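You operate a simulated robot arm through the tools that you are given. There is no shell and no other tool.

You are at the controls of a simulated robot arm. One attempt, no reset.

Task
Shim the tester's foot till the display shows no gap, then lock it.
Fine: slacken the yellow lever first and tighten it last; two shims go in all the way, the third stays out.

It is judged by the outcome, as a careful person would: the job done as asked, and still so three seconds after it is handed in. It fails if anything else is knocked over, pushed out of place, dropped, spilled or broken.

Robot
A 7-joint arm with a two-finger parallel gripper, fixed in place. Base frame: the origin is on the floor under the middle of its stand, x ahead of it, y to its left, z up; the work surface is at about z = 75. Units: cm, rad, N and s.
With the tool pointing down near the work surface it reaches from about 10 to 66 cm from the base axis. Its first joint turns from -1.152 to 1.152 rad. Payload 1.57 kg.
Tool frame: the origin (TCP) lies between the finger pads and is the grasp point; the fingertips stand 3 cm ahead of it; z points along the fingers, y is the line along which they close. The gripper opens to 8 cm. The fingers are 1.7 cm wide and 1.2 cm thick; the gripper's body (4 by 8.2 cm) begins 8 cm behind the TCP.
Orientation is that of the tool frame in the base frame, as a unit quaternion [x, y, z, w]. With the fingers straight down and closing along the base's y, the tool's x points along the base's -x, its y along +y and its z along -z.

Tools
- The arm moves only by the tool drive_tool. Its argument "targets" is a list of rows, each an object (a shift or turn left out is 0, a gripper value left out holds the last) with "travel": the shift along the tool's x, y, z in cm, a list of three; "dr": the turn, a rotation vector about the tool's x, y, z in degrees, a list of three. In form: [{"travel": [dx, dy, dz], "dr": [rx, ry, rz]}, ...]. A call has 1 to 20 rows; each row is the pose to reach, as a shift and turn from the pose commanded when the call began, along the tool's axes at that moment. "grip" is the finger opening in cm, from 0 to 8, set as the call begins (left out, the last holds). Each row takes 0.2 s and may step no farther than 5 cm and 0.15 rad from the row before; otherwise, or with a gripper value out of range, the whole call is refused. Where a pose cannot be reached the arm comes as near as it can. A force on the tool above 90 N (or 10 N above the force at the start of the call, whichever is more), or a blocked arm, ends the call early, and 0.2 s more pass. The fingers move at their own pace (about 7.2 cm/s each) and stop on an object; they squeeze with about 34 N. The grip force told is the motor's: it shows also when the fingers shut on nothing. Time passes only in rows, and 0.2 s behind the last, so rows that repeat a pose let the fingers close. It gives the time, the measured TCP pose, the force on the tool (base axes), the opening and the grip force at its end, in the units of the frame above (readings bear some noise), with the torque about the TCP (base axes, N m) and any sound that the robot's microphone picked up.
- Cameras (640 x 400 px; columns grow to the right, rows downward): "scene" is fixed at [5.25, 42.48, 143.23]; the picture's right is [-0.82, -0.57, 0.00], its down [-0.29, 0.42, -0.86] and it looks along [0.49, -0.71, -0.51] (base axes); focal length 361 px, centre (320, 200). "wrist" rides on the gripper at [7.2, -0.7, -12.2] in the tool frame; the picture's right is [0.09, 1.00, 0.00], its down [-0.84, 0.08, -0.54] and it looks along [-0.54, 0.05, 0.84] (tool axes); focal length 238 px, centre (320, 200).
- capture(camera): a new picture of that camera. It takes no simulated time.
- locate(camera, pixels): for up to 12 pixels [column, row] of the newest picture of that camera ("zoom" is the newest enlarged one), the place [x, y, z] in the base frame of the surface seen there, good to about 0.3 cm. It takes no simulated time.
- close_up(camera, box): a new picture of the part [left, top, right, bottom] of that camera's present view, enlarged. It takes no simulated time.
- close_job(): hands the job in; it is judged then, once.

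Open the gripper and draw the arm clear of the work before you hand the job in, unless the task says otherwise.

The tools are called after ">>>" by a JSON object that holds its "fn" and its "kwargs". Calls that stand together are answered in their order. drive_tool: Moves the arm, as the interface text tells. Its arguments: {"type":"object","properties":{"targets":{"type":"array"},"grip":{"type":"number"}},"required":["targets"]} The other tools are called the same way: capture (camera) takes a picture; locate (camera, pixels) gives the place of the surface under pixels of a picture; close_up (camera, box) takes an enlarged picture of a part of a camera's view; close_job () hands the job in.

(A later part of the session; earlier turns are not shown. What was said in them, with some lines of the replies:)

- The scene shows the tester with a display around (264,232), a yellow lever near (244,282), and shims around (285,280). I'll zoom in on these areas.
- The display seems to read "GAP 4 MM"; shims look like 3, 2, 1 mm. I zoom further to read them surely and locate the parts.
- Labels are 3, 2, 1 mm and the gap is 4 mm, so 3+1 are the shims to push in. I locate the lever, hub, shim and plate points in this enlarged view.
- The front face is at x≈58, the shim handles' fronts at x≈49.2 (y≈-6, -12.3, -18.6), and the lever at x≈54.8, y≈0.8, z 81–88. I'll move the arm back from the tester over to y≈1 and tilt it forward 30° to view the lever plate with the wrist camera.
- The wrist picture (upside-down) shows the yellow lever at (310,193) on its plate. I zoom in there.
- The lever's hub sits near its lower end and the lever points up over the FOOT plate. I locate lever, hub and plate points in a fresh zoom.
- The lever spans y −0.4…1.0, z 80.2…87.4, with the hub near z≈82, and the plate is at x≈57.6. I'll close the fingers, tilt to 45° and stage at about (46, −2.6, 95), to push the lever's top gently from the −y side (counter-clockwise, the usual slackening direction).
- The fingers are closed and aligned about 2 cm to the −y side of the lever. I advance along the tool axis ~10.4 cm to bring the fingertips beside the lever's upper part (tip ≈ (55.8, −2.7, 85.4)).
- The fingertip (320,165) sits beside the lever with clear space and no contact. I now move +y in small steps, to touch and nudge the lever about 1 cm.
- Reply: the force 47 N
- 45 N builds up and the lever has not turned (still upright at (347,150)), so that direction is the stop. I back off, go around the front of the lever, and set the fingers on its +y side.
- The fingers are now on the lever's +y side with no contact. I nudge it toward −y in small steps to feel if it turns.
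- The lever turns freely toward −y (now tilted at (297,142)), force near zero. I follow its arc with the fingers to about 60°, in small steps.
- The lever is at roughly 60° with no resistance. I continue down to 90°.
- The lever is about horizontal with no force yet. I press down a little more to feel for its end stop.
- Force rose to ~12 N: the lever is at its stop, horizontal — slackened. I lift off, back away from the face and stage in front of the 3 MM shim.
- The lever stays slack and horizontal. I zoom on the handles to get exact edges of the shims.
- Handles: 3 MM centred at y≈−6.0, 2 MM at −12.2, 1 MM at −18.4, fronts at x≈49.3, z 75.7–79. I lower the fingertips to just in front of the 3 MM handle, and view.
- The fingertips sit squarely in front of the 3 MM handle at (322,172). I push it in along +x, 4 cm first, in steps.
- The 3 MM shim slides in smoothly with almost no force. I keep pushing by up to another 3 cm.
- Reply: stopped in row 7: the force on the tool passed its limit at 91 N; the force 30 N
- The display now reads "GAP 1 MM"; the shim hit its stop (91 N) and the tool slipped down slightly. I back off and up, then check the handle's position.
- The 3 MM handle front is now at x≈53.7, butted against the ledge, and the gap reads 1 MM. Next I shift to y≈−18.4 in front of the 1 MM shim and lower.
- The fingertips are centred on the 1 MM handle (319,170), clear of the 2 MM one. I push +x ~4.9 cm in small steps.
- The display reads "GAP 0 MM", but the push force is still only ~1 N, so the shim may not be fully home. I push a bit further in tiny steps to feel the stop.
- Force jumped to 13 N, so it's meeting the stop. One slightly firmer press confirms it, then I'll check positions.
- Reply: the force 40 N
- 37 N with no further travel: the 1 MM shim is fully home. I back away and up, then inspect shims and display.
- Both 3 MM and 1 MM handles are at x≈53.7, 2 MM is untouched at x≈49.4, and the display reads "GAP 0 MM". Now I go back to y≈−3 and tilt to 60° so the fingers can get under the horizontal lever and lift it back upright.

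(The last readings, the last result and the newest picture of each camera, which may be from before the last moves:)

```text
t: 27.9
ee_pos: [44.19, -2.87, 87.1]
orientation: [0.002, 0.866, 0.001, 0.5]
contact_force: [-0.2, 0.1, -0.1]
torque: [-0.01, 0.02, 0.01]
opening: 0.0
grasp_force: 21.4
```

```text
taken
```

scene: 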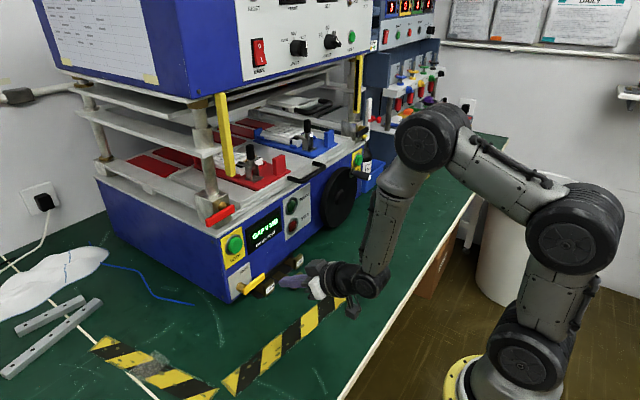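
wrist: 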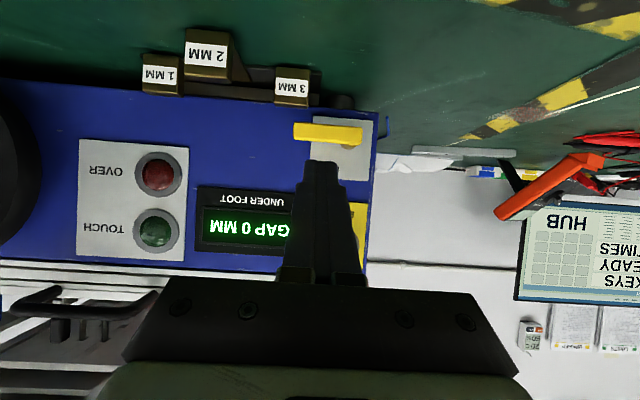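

Tilt is 60° now. I locate the lever and the 3 MM handle precisely from this view before going under the lever.

>>> {"fn": "close_up", "kwargs": {"camera": "wrist", "box": [260, 50, 400, 180]}}

>>> {"fn": "locate", "kwargs": {"camera": "wrist", "pixels": [[296, 128], [296, 137], [361, 132], [361, 142], [308, 75], [307, 102], [278, 100], [320, 110], [350, 145], [330, 133]]}}

```text
3.08 times, centred on (330, 115) of wrist
```

zoom: 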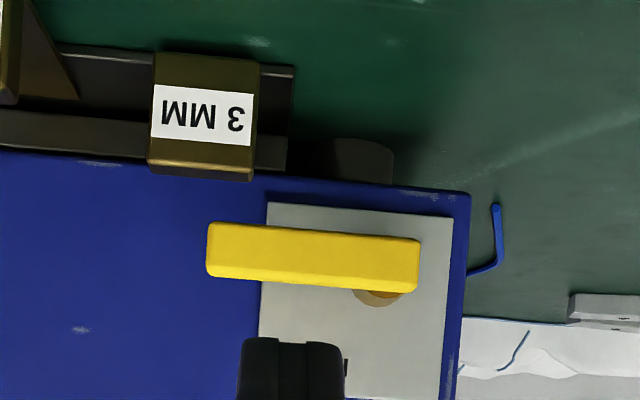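

```text
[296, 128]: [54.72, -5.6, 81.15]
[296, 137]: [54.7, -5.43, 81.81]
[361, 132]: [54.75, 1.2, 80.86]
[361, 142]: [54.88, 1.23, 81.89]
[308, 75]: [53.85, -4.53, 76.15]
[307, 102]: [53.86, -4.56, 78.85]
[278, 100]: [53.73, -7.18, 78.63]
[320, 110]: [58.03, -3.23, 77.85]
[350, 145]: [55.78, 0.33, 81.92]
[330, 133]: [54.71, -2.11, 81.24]
```

The lever now spans z≈80.7–82.1, y −5.7…1.4; the 3 MM handle's +y edge is at y≈−4.55. I slide in under the lever at y≈−2.7 along the finger axis, keeping clear of the handle.

>>> {"fn": "drive_tool", "kwargs": {"targets": [{"travel": [1.7, 0.17, 2.0]}, {"travel": [1.7, 0.17, 5.0]}, {"travel": [1.7, 0.17, 7.5]}, {"travel": [1.7, 0.17, 9.5]}, {"travel": [1.7, 0.17, 11.0]}, {"travel": [1.7, 0.17, 11.0]}], "grip": 0}}

>>> {"fn": "capture", "kwargs": {"camera": "wrist"}}

>>> {"fn": "close_up", "kwargs": {"camera": "scene", "box": [210, 200, 330, 310]}}

```text
t: 29.2
ee_pos: [53.15, -2.76, 79.98]
orientation: [0.003, 0.867, 0.0, 0.499]
contact_force: [0.3, -0.4, 0.6]
torque: [-0.02, -0.02, -0.03]
opening: 0.02
grasp_force: 20.9
```

```text
taken
```

wrist: 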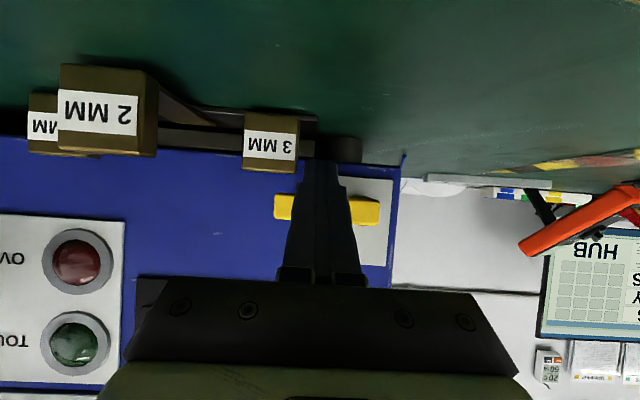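

```text
3.64 times, centred on (270, 255) of scene
```

zoom: 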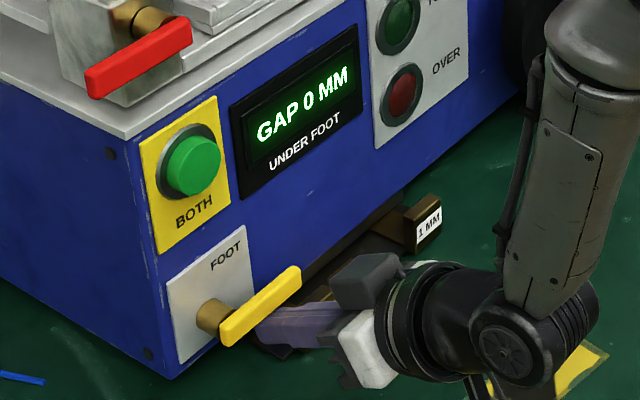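

The fingers are under the lever, no contact. I lift along the lever's arc to about 40° from vertical.

>>> {"fn": "drive_tool", "kwargs": {"targets": [{"travel": [-0.35, 0, -0.2]}, {"travel": [-0.69, -0.05, -0.4]}, {"travel": [-1.04, -0.25, -0.6]}, {"travel": [-1.39, -0.47, -0.8]}, {"travel": [-1.73, -0.68, -1.0]}, {"travel": [-2.17, -0.8, -1.25]}, {"travel": [-2.6, -0.85, -1.5]}, {"travel": [-3.07, -0.75, -1.78]}, {"travel": [-3.07, -0.75, -1.78]}], "grip": 0}}

>>> {"fn": "capture", "kwargs": {"camera": "wrist"}}

>>> {"fn": "close_up", "kwargs": {"camera": "scene", "box": [210, 200, 330, 310]}}

```text
t: 31.2
ee_pos: [53.13, -3.6, 83.73]
orientation: [0.003, 0.866, 0.0, 0.5]
contact_force: [0.0, -0.7, 0.2]
torque: [0.0, -0.01, -0.04]
opening: 0.0
grasp_force: 21.2
```

```text
taken
```

wrist: 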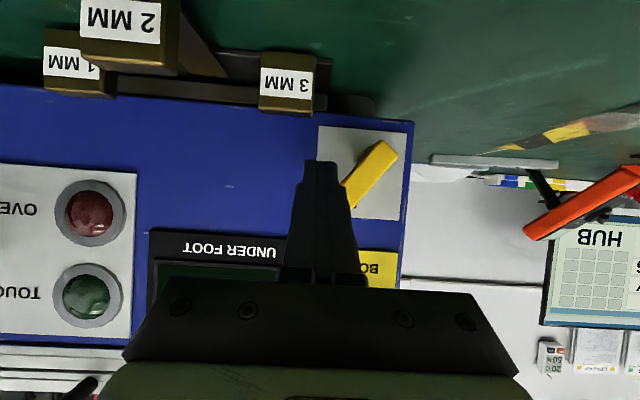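

```text
3.64 times, centred on (270, 255) of scene
```

zoom: 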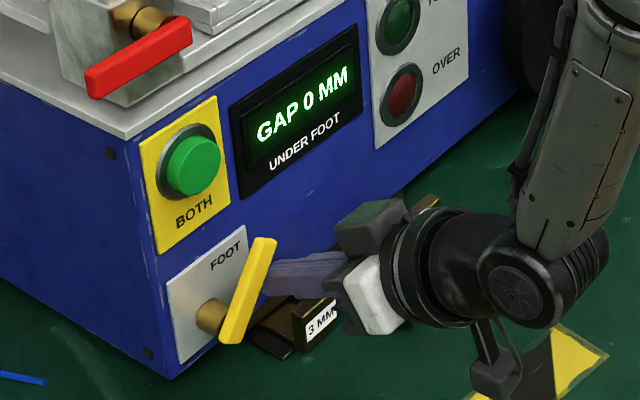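

The lever follows, now about 35° from vertical. I continue up and toward +y until it is nearly upright.

>>> {"fn": "drive_tool", "kwargs": {"targets": [{"travel": [-0.35, 0.25, -0.2]}, {"travel": [-0.78, 0.5, -0.45]}, {"travel": [-1.13, 0.9, -0.65]}, {"travel": [-1.3, 1.25, -0.75]}, {"travel": [-1.39, 1.5, -0.8]}, {"travel": [-1.43, 1.75, -0.82]}, {"travel": [-1.43, 1.75, -0.82]}], "grip": 0}}

>>> {"fn": "capture", "kwargs": {"camera": "wrist"}}

>>> {"fn": "close_up", "kwargs": {"camera": "scene", "box": [210, 200, 330, 310]}}

```text
t: 32.9
ee_pos: [53.12, -1.74, 85.34]
orientation: [0.002, 0.866, 0.0, 0.5]
contact_force: [-0.1, 0.7, 0.2]
torque: [0.01, -0.02, -0.01]
opening: 0.01
grasp_force: 21.5
```

```text
taken
```

wrist: 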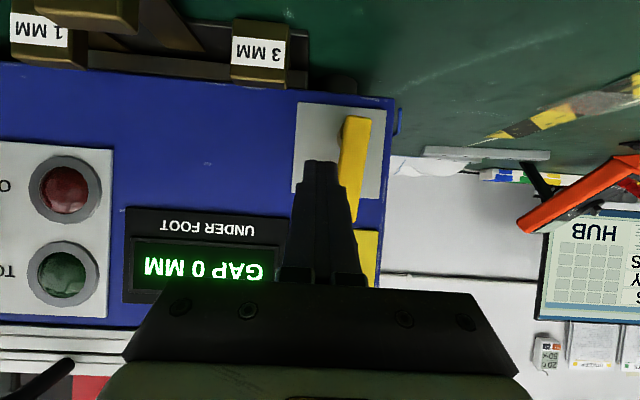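

```text
3.64 times, centred on (270, 255) of scene
```

zoom: 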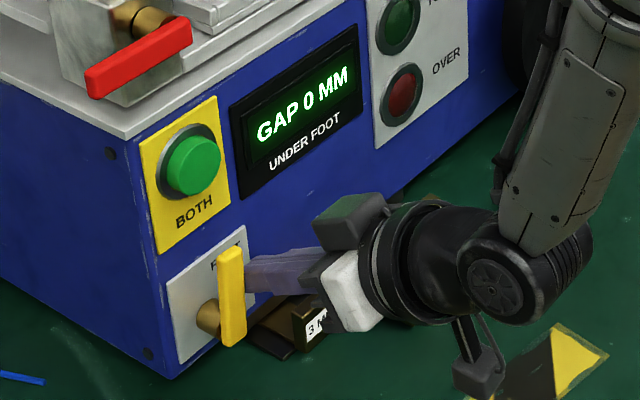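

The lever is nearly upright with a few degrees left. I push on in small +y steps until it meets its stop firmly.

>>> {"fn": "drive_tool", "kwargs": {"targets": [{"travel": [0, 0.2, 0]}, {"travel": [0, 0.4, 0]}, {"travel": [0, 0.6, 0]}, {"travel": [0, 0.8, 0]}, {"travel": [0, 0.8, 0]}], "grip": 0}}

>>> {"fn": "close_up", "kwargs": {"camera": "wrist", "box": [250, 80, 410, 240]}}

>>> {"fn": "close_up", "kwargs": {"camera": "scene", "box": [210, 200, 330, 310]}}

```text
t: 34.0
ee_pos: [53.23, -1.39, 85.44]
orientation: [0.006, 0.866, 0.0, 0.5]
contact_force: [-4.6, -29.7, 3.6]
torque: [-0.48, 0.06, -0.42]
opening: 0.0
grasp_force: 21.6
```

```text
2.50 times, centred on (330, 160) of wrist
```

zoom: 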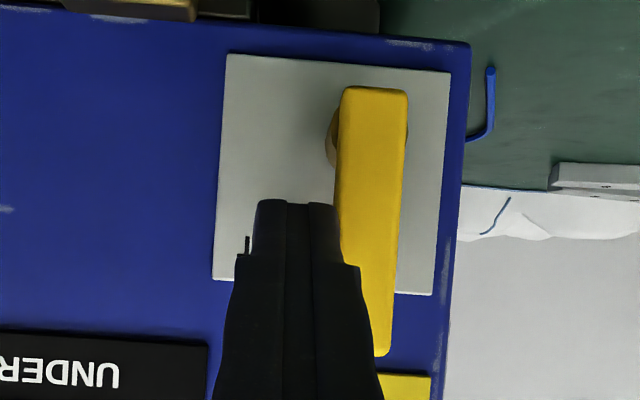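

```text
3.64 times, centred on (270, 255) of scene
```

zoom: 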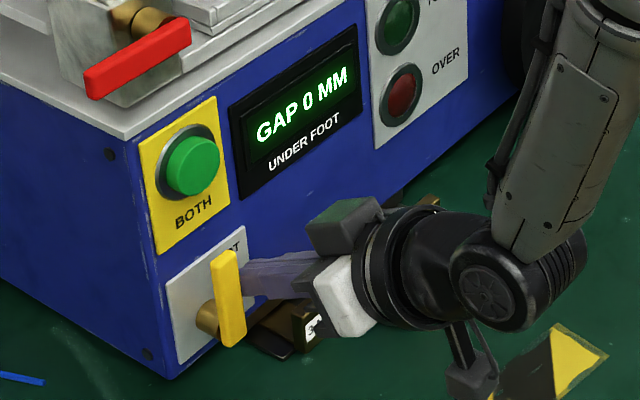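

It is upright and at the stop with ~30 N. I press a touch more (to ~45 N, as firm as it was at first) and hold.

>>> {"fn": "drive_tool", "kwargs": {"targets": [{"travel": [0, 0.15, 0]}, {"travel": [0, 0.25, 0]}, {"travel": [0, 0.25, 0]}, {"travel": [0, 0.25, 0]}], "grip": 0}}

```text
t: 35.0
ee_pos: [53.28, -1.29, 85.38]
orientation: [0.01, 0.866, -0.001, 0.501]
contact_force: [5.7, -38.6, -3.7]
torque: [-0.69, -0.05, -0.7]
opening: 0.0
grasp_force: 21.3
```

The lever is held firmly at its tight stop (~39 N). I back off sideways, then draw out along the tool axis and check.

>>> {"fn": "drive_tool", "kwargs": {"targets": [{"travel": [0, -1.0, 0]}, {"travel": [0, -2.0, 0]}, {"travel": [0, -2.0, -4]}, {"travel": [0, -2.0, -8]}, {"travel": [0, -2.0, -12]}, {"travel": [-1, -2.0, -16]}, {"travel": [-1, -2.0, -16]}], "grip": 0}}

>>> {"fn": "capture", "kwargs": {"camera": "wrist"}}

>>> {"fn": "capture", "kwargs": {"camera": "scene"}}

>>> {"fn": "close_up", "kwargs": {"camera": "scene", "box": [210, 200, 330, 310]}}

```text
t: 36.6
ee_pos: [39.8, -2.87, 94.14]
orientation: [0.003, 0.867, 0.001, 0.499]
contact_force: [-0.2, -0.2, 0.6]
torque: [-0.02, 0.0, 0.01]
opening: 0.0
grasp_force: 21.3
```

```text
taken
```

wrist: 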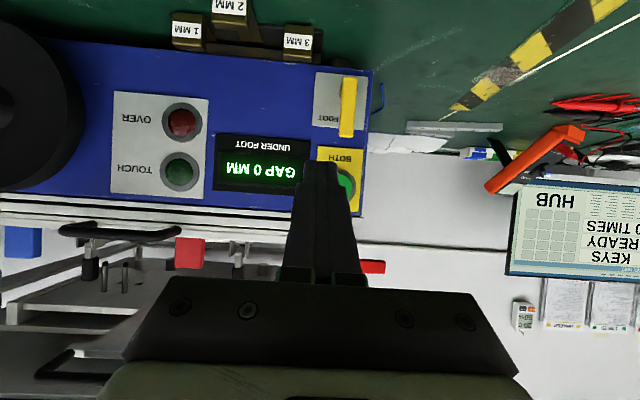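

```text
taken
```

scene: 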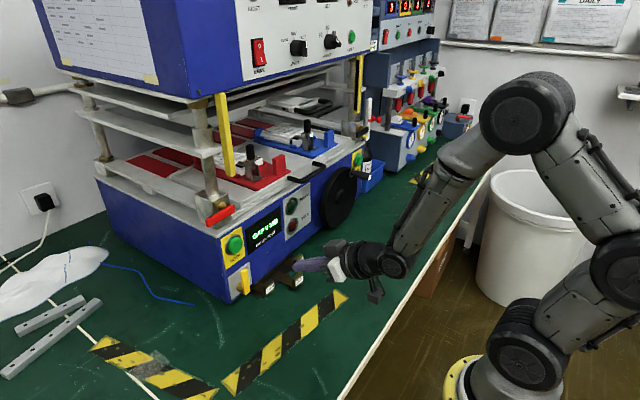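

```text
3.64 times, centred on (270, 255) of scene
```

zoom: 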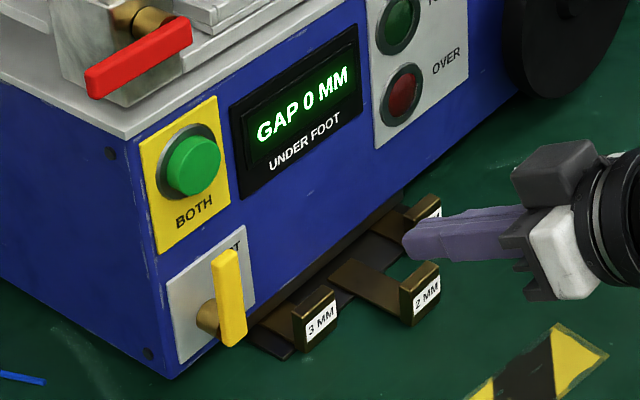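

Display "GAP 0 MM", lever upright, 3 MM and 1 MM in, 2 MM out. I open the gripper, draw the arm further back, and check the end state once more.

>>> {"fn": "drive_tool", "kwargs": {"targets": [{"travel": [0, 0, -3]}, {"travel": [-1, 0, -6], "dr": [0, 6, 0]}, {"travel": [-2, 0, -8], "dr": [0, 12, 0]}, {"travel": [-3, 0, -9], "dr": [0, 18, 0]}, {"travel": [-3, 0, -9], "dr": [0, 20, 0]}, {"travel": [-3, 0, -9], "dr": [0, 20, 0]}], "grip": 8}}

>>> {"fn": "capture", "kwargs": {"camera": "wrist"}}

>>> {"fn": "close_up", "kwargs": {"camera": "scene", "box": [210, 200, 330, 310]}}

>>> {"fn": "locate", "kwargs": {"camera": "zoom", "pixels": [[228, 260], [233, 335], [320, 325], [426, 292], [428, 212]]}}

```text
t: 38.0
ee_pos: [33.55, -2.83, 101.26]
orientation: [0.001, 0.938, 0.003, 0.348]
contact_force: [-0.6, 0.3, -0.4]
torque: [-0.01, 0.02, 0.03]
opening: 8.02
grasp_force: 0.0
```

```text
taken
```

wrist: 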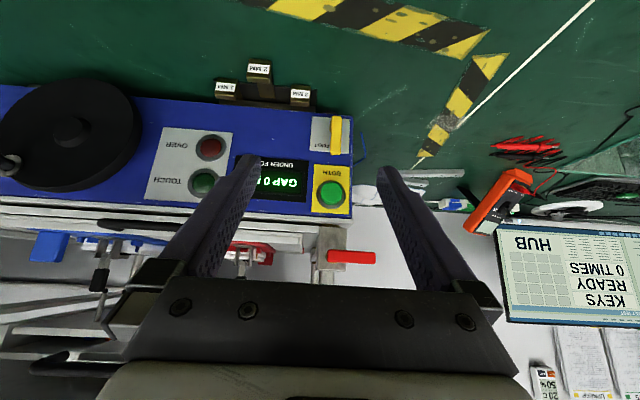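

```text
3.64 times, centred on (270, 255) of scene
```

zoom: 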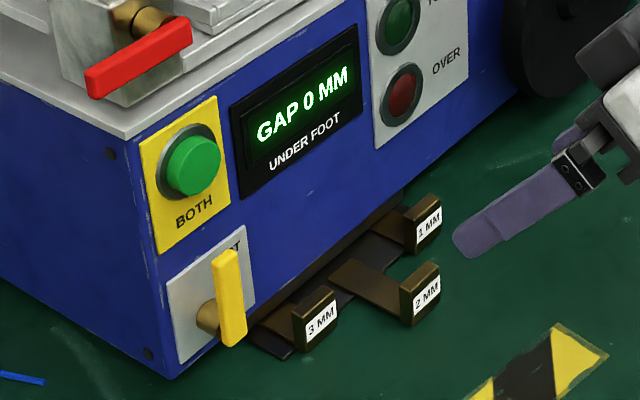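

```text
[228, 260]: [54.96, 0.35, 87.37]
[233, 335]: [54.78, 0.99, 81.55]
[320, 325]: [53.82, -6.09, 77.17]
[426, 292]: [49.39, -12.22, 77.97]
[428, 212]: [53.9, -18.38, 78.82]
```

All matches the aim. One last close look at the lever and shims from the wrist camera before handing in.

>>> {"fn": "close_up", "kwargs": {"camera": "wrist", "box": [200, 50, 370, 220]}}

>>> {"fn": "locate", "kwargs": {"camera": "wrist", "pixels": [[331, 118], [341, 118], [330, 151], [341, 151], [300, 94], [226, 86], [259, 68]]}}

```text
2.35 times, centred on (285, 135) of wrist
```

zoom: 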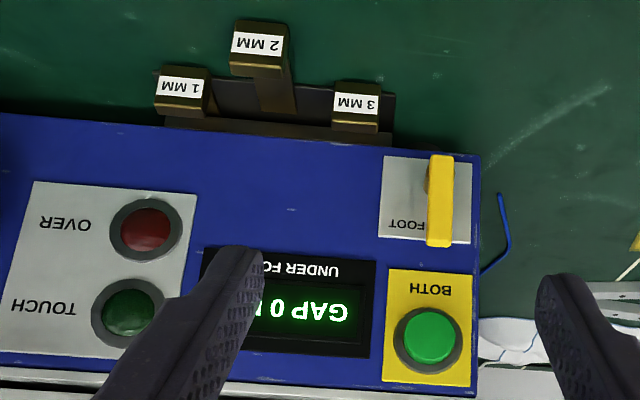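

```text
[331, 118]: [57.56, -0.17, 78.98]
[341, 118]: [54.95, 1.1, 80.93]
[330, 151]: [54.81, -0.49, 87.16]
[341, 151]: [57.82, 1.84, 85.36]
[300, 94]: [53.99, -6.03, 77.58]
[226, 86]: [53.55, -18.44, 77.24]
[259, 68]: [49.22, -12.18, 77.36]
```

The lever is upright as it was when locked, the 3 MM and 1 MM shims are home (x≈53.6–54.0), and the 2 MM is out at its original place. The display shows 0 mm, and the arm is clear with the gripper open, so I hand the job in.

>>> {"fn": "close_job", "kwargs": {}}

```text
The job is handed in.
```

The tester's foot is shimmed and locked: the display reads "GAP 0 MM", down from 4 mm, and the job is handed in.

- **Shims:** the 3 mm and 1 mm shims are pushed in until they hit their stops. The 2 mm shim stayed out and was not touched.
- **Lever:** I slackened the yellow lever first. My first push was against its stop, so it did not turn and I swung it the other way. I tightened it last, back to its upright stop at about 39 N.
- **One slip:** when the 3 mm shim reached its stop, the push hit the 90 N force limit and the fingers slid down a little. I backed off straight away. The shim stayed in place, and I saw no damage and nothing else moved.

At the end the gripper was open and the arm was clear of the tester.
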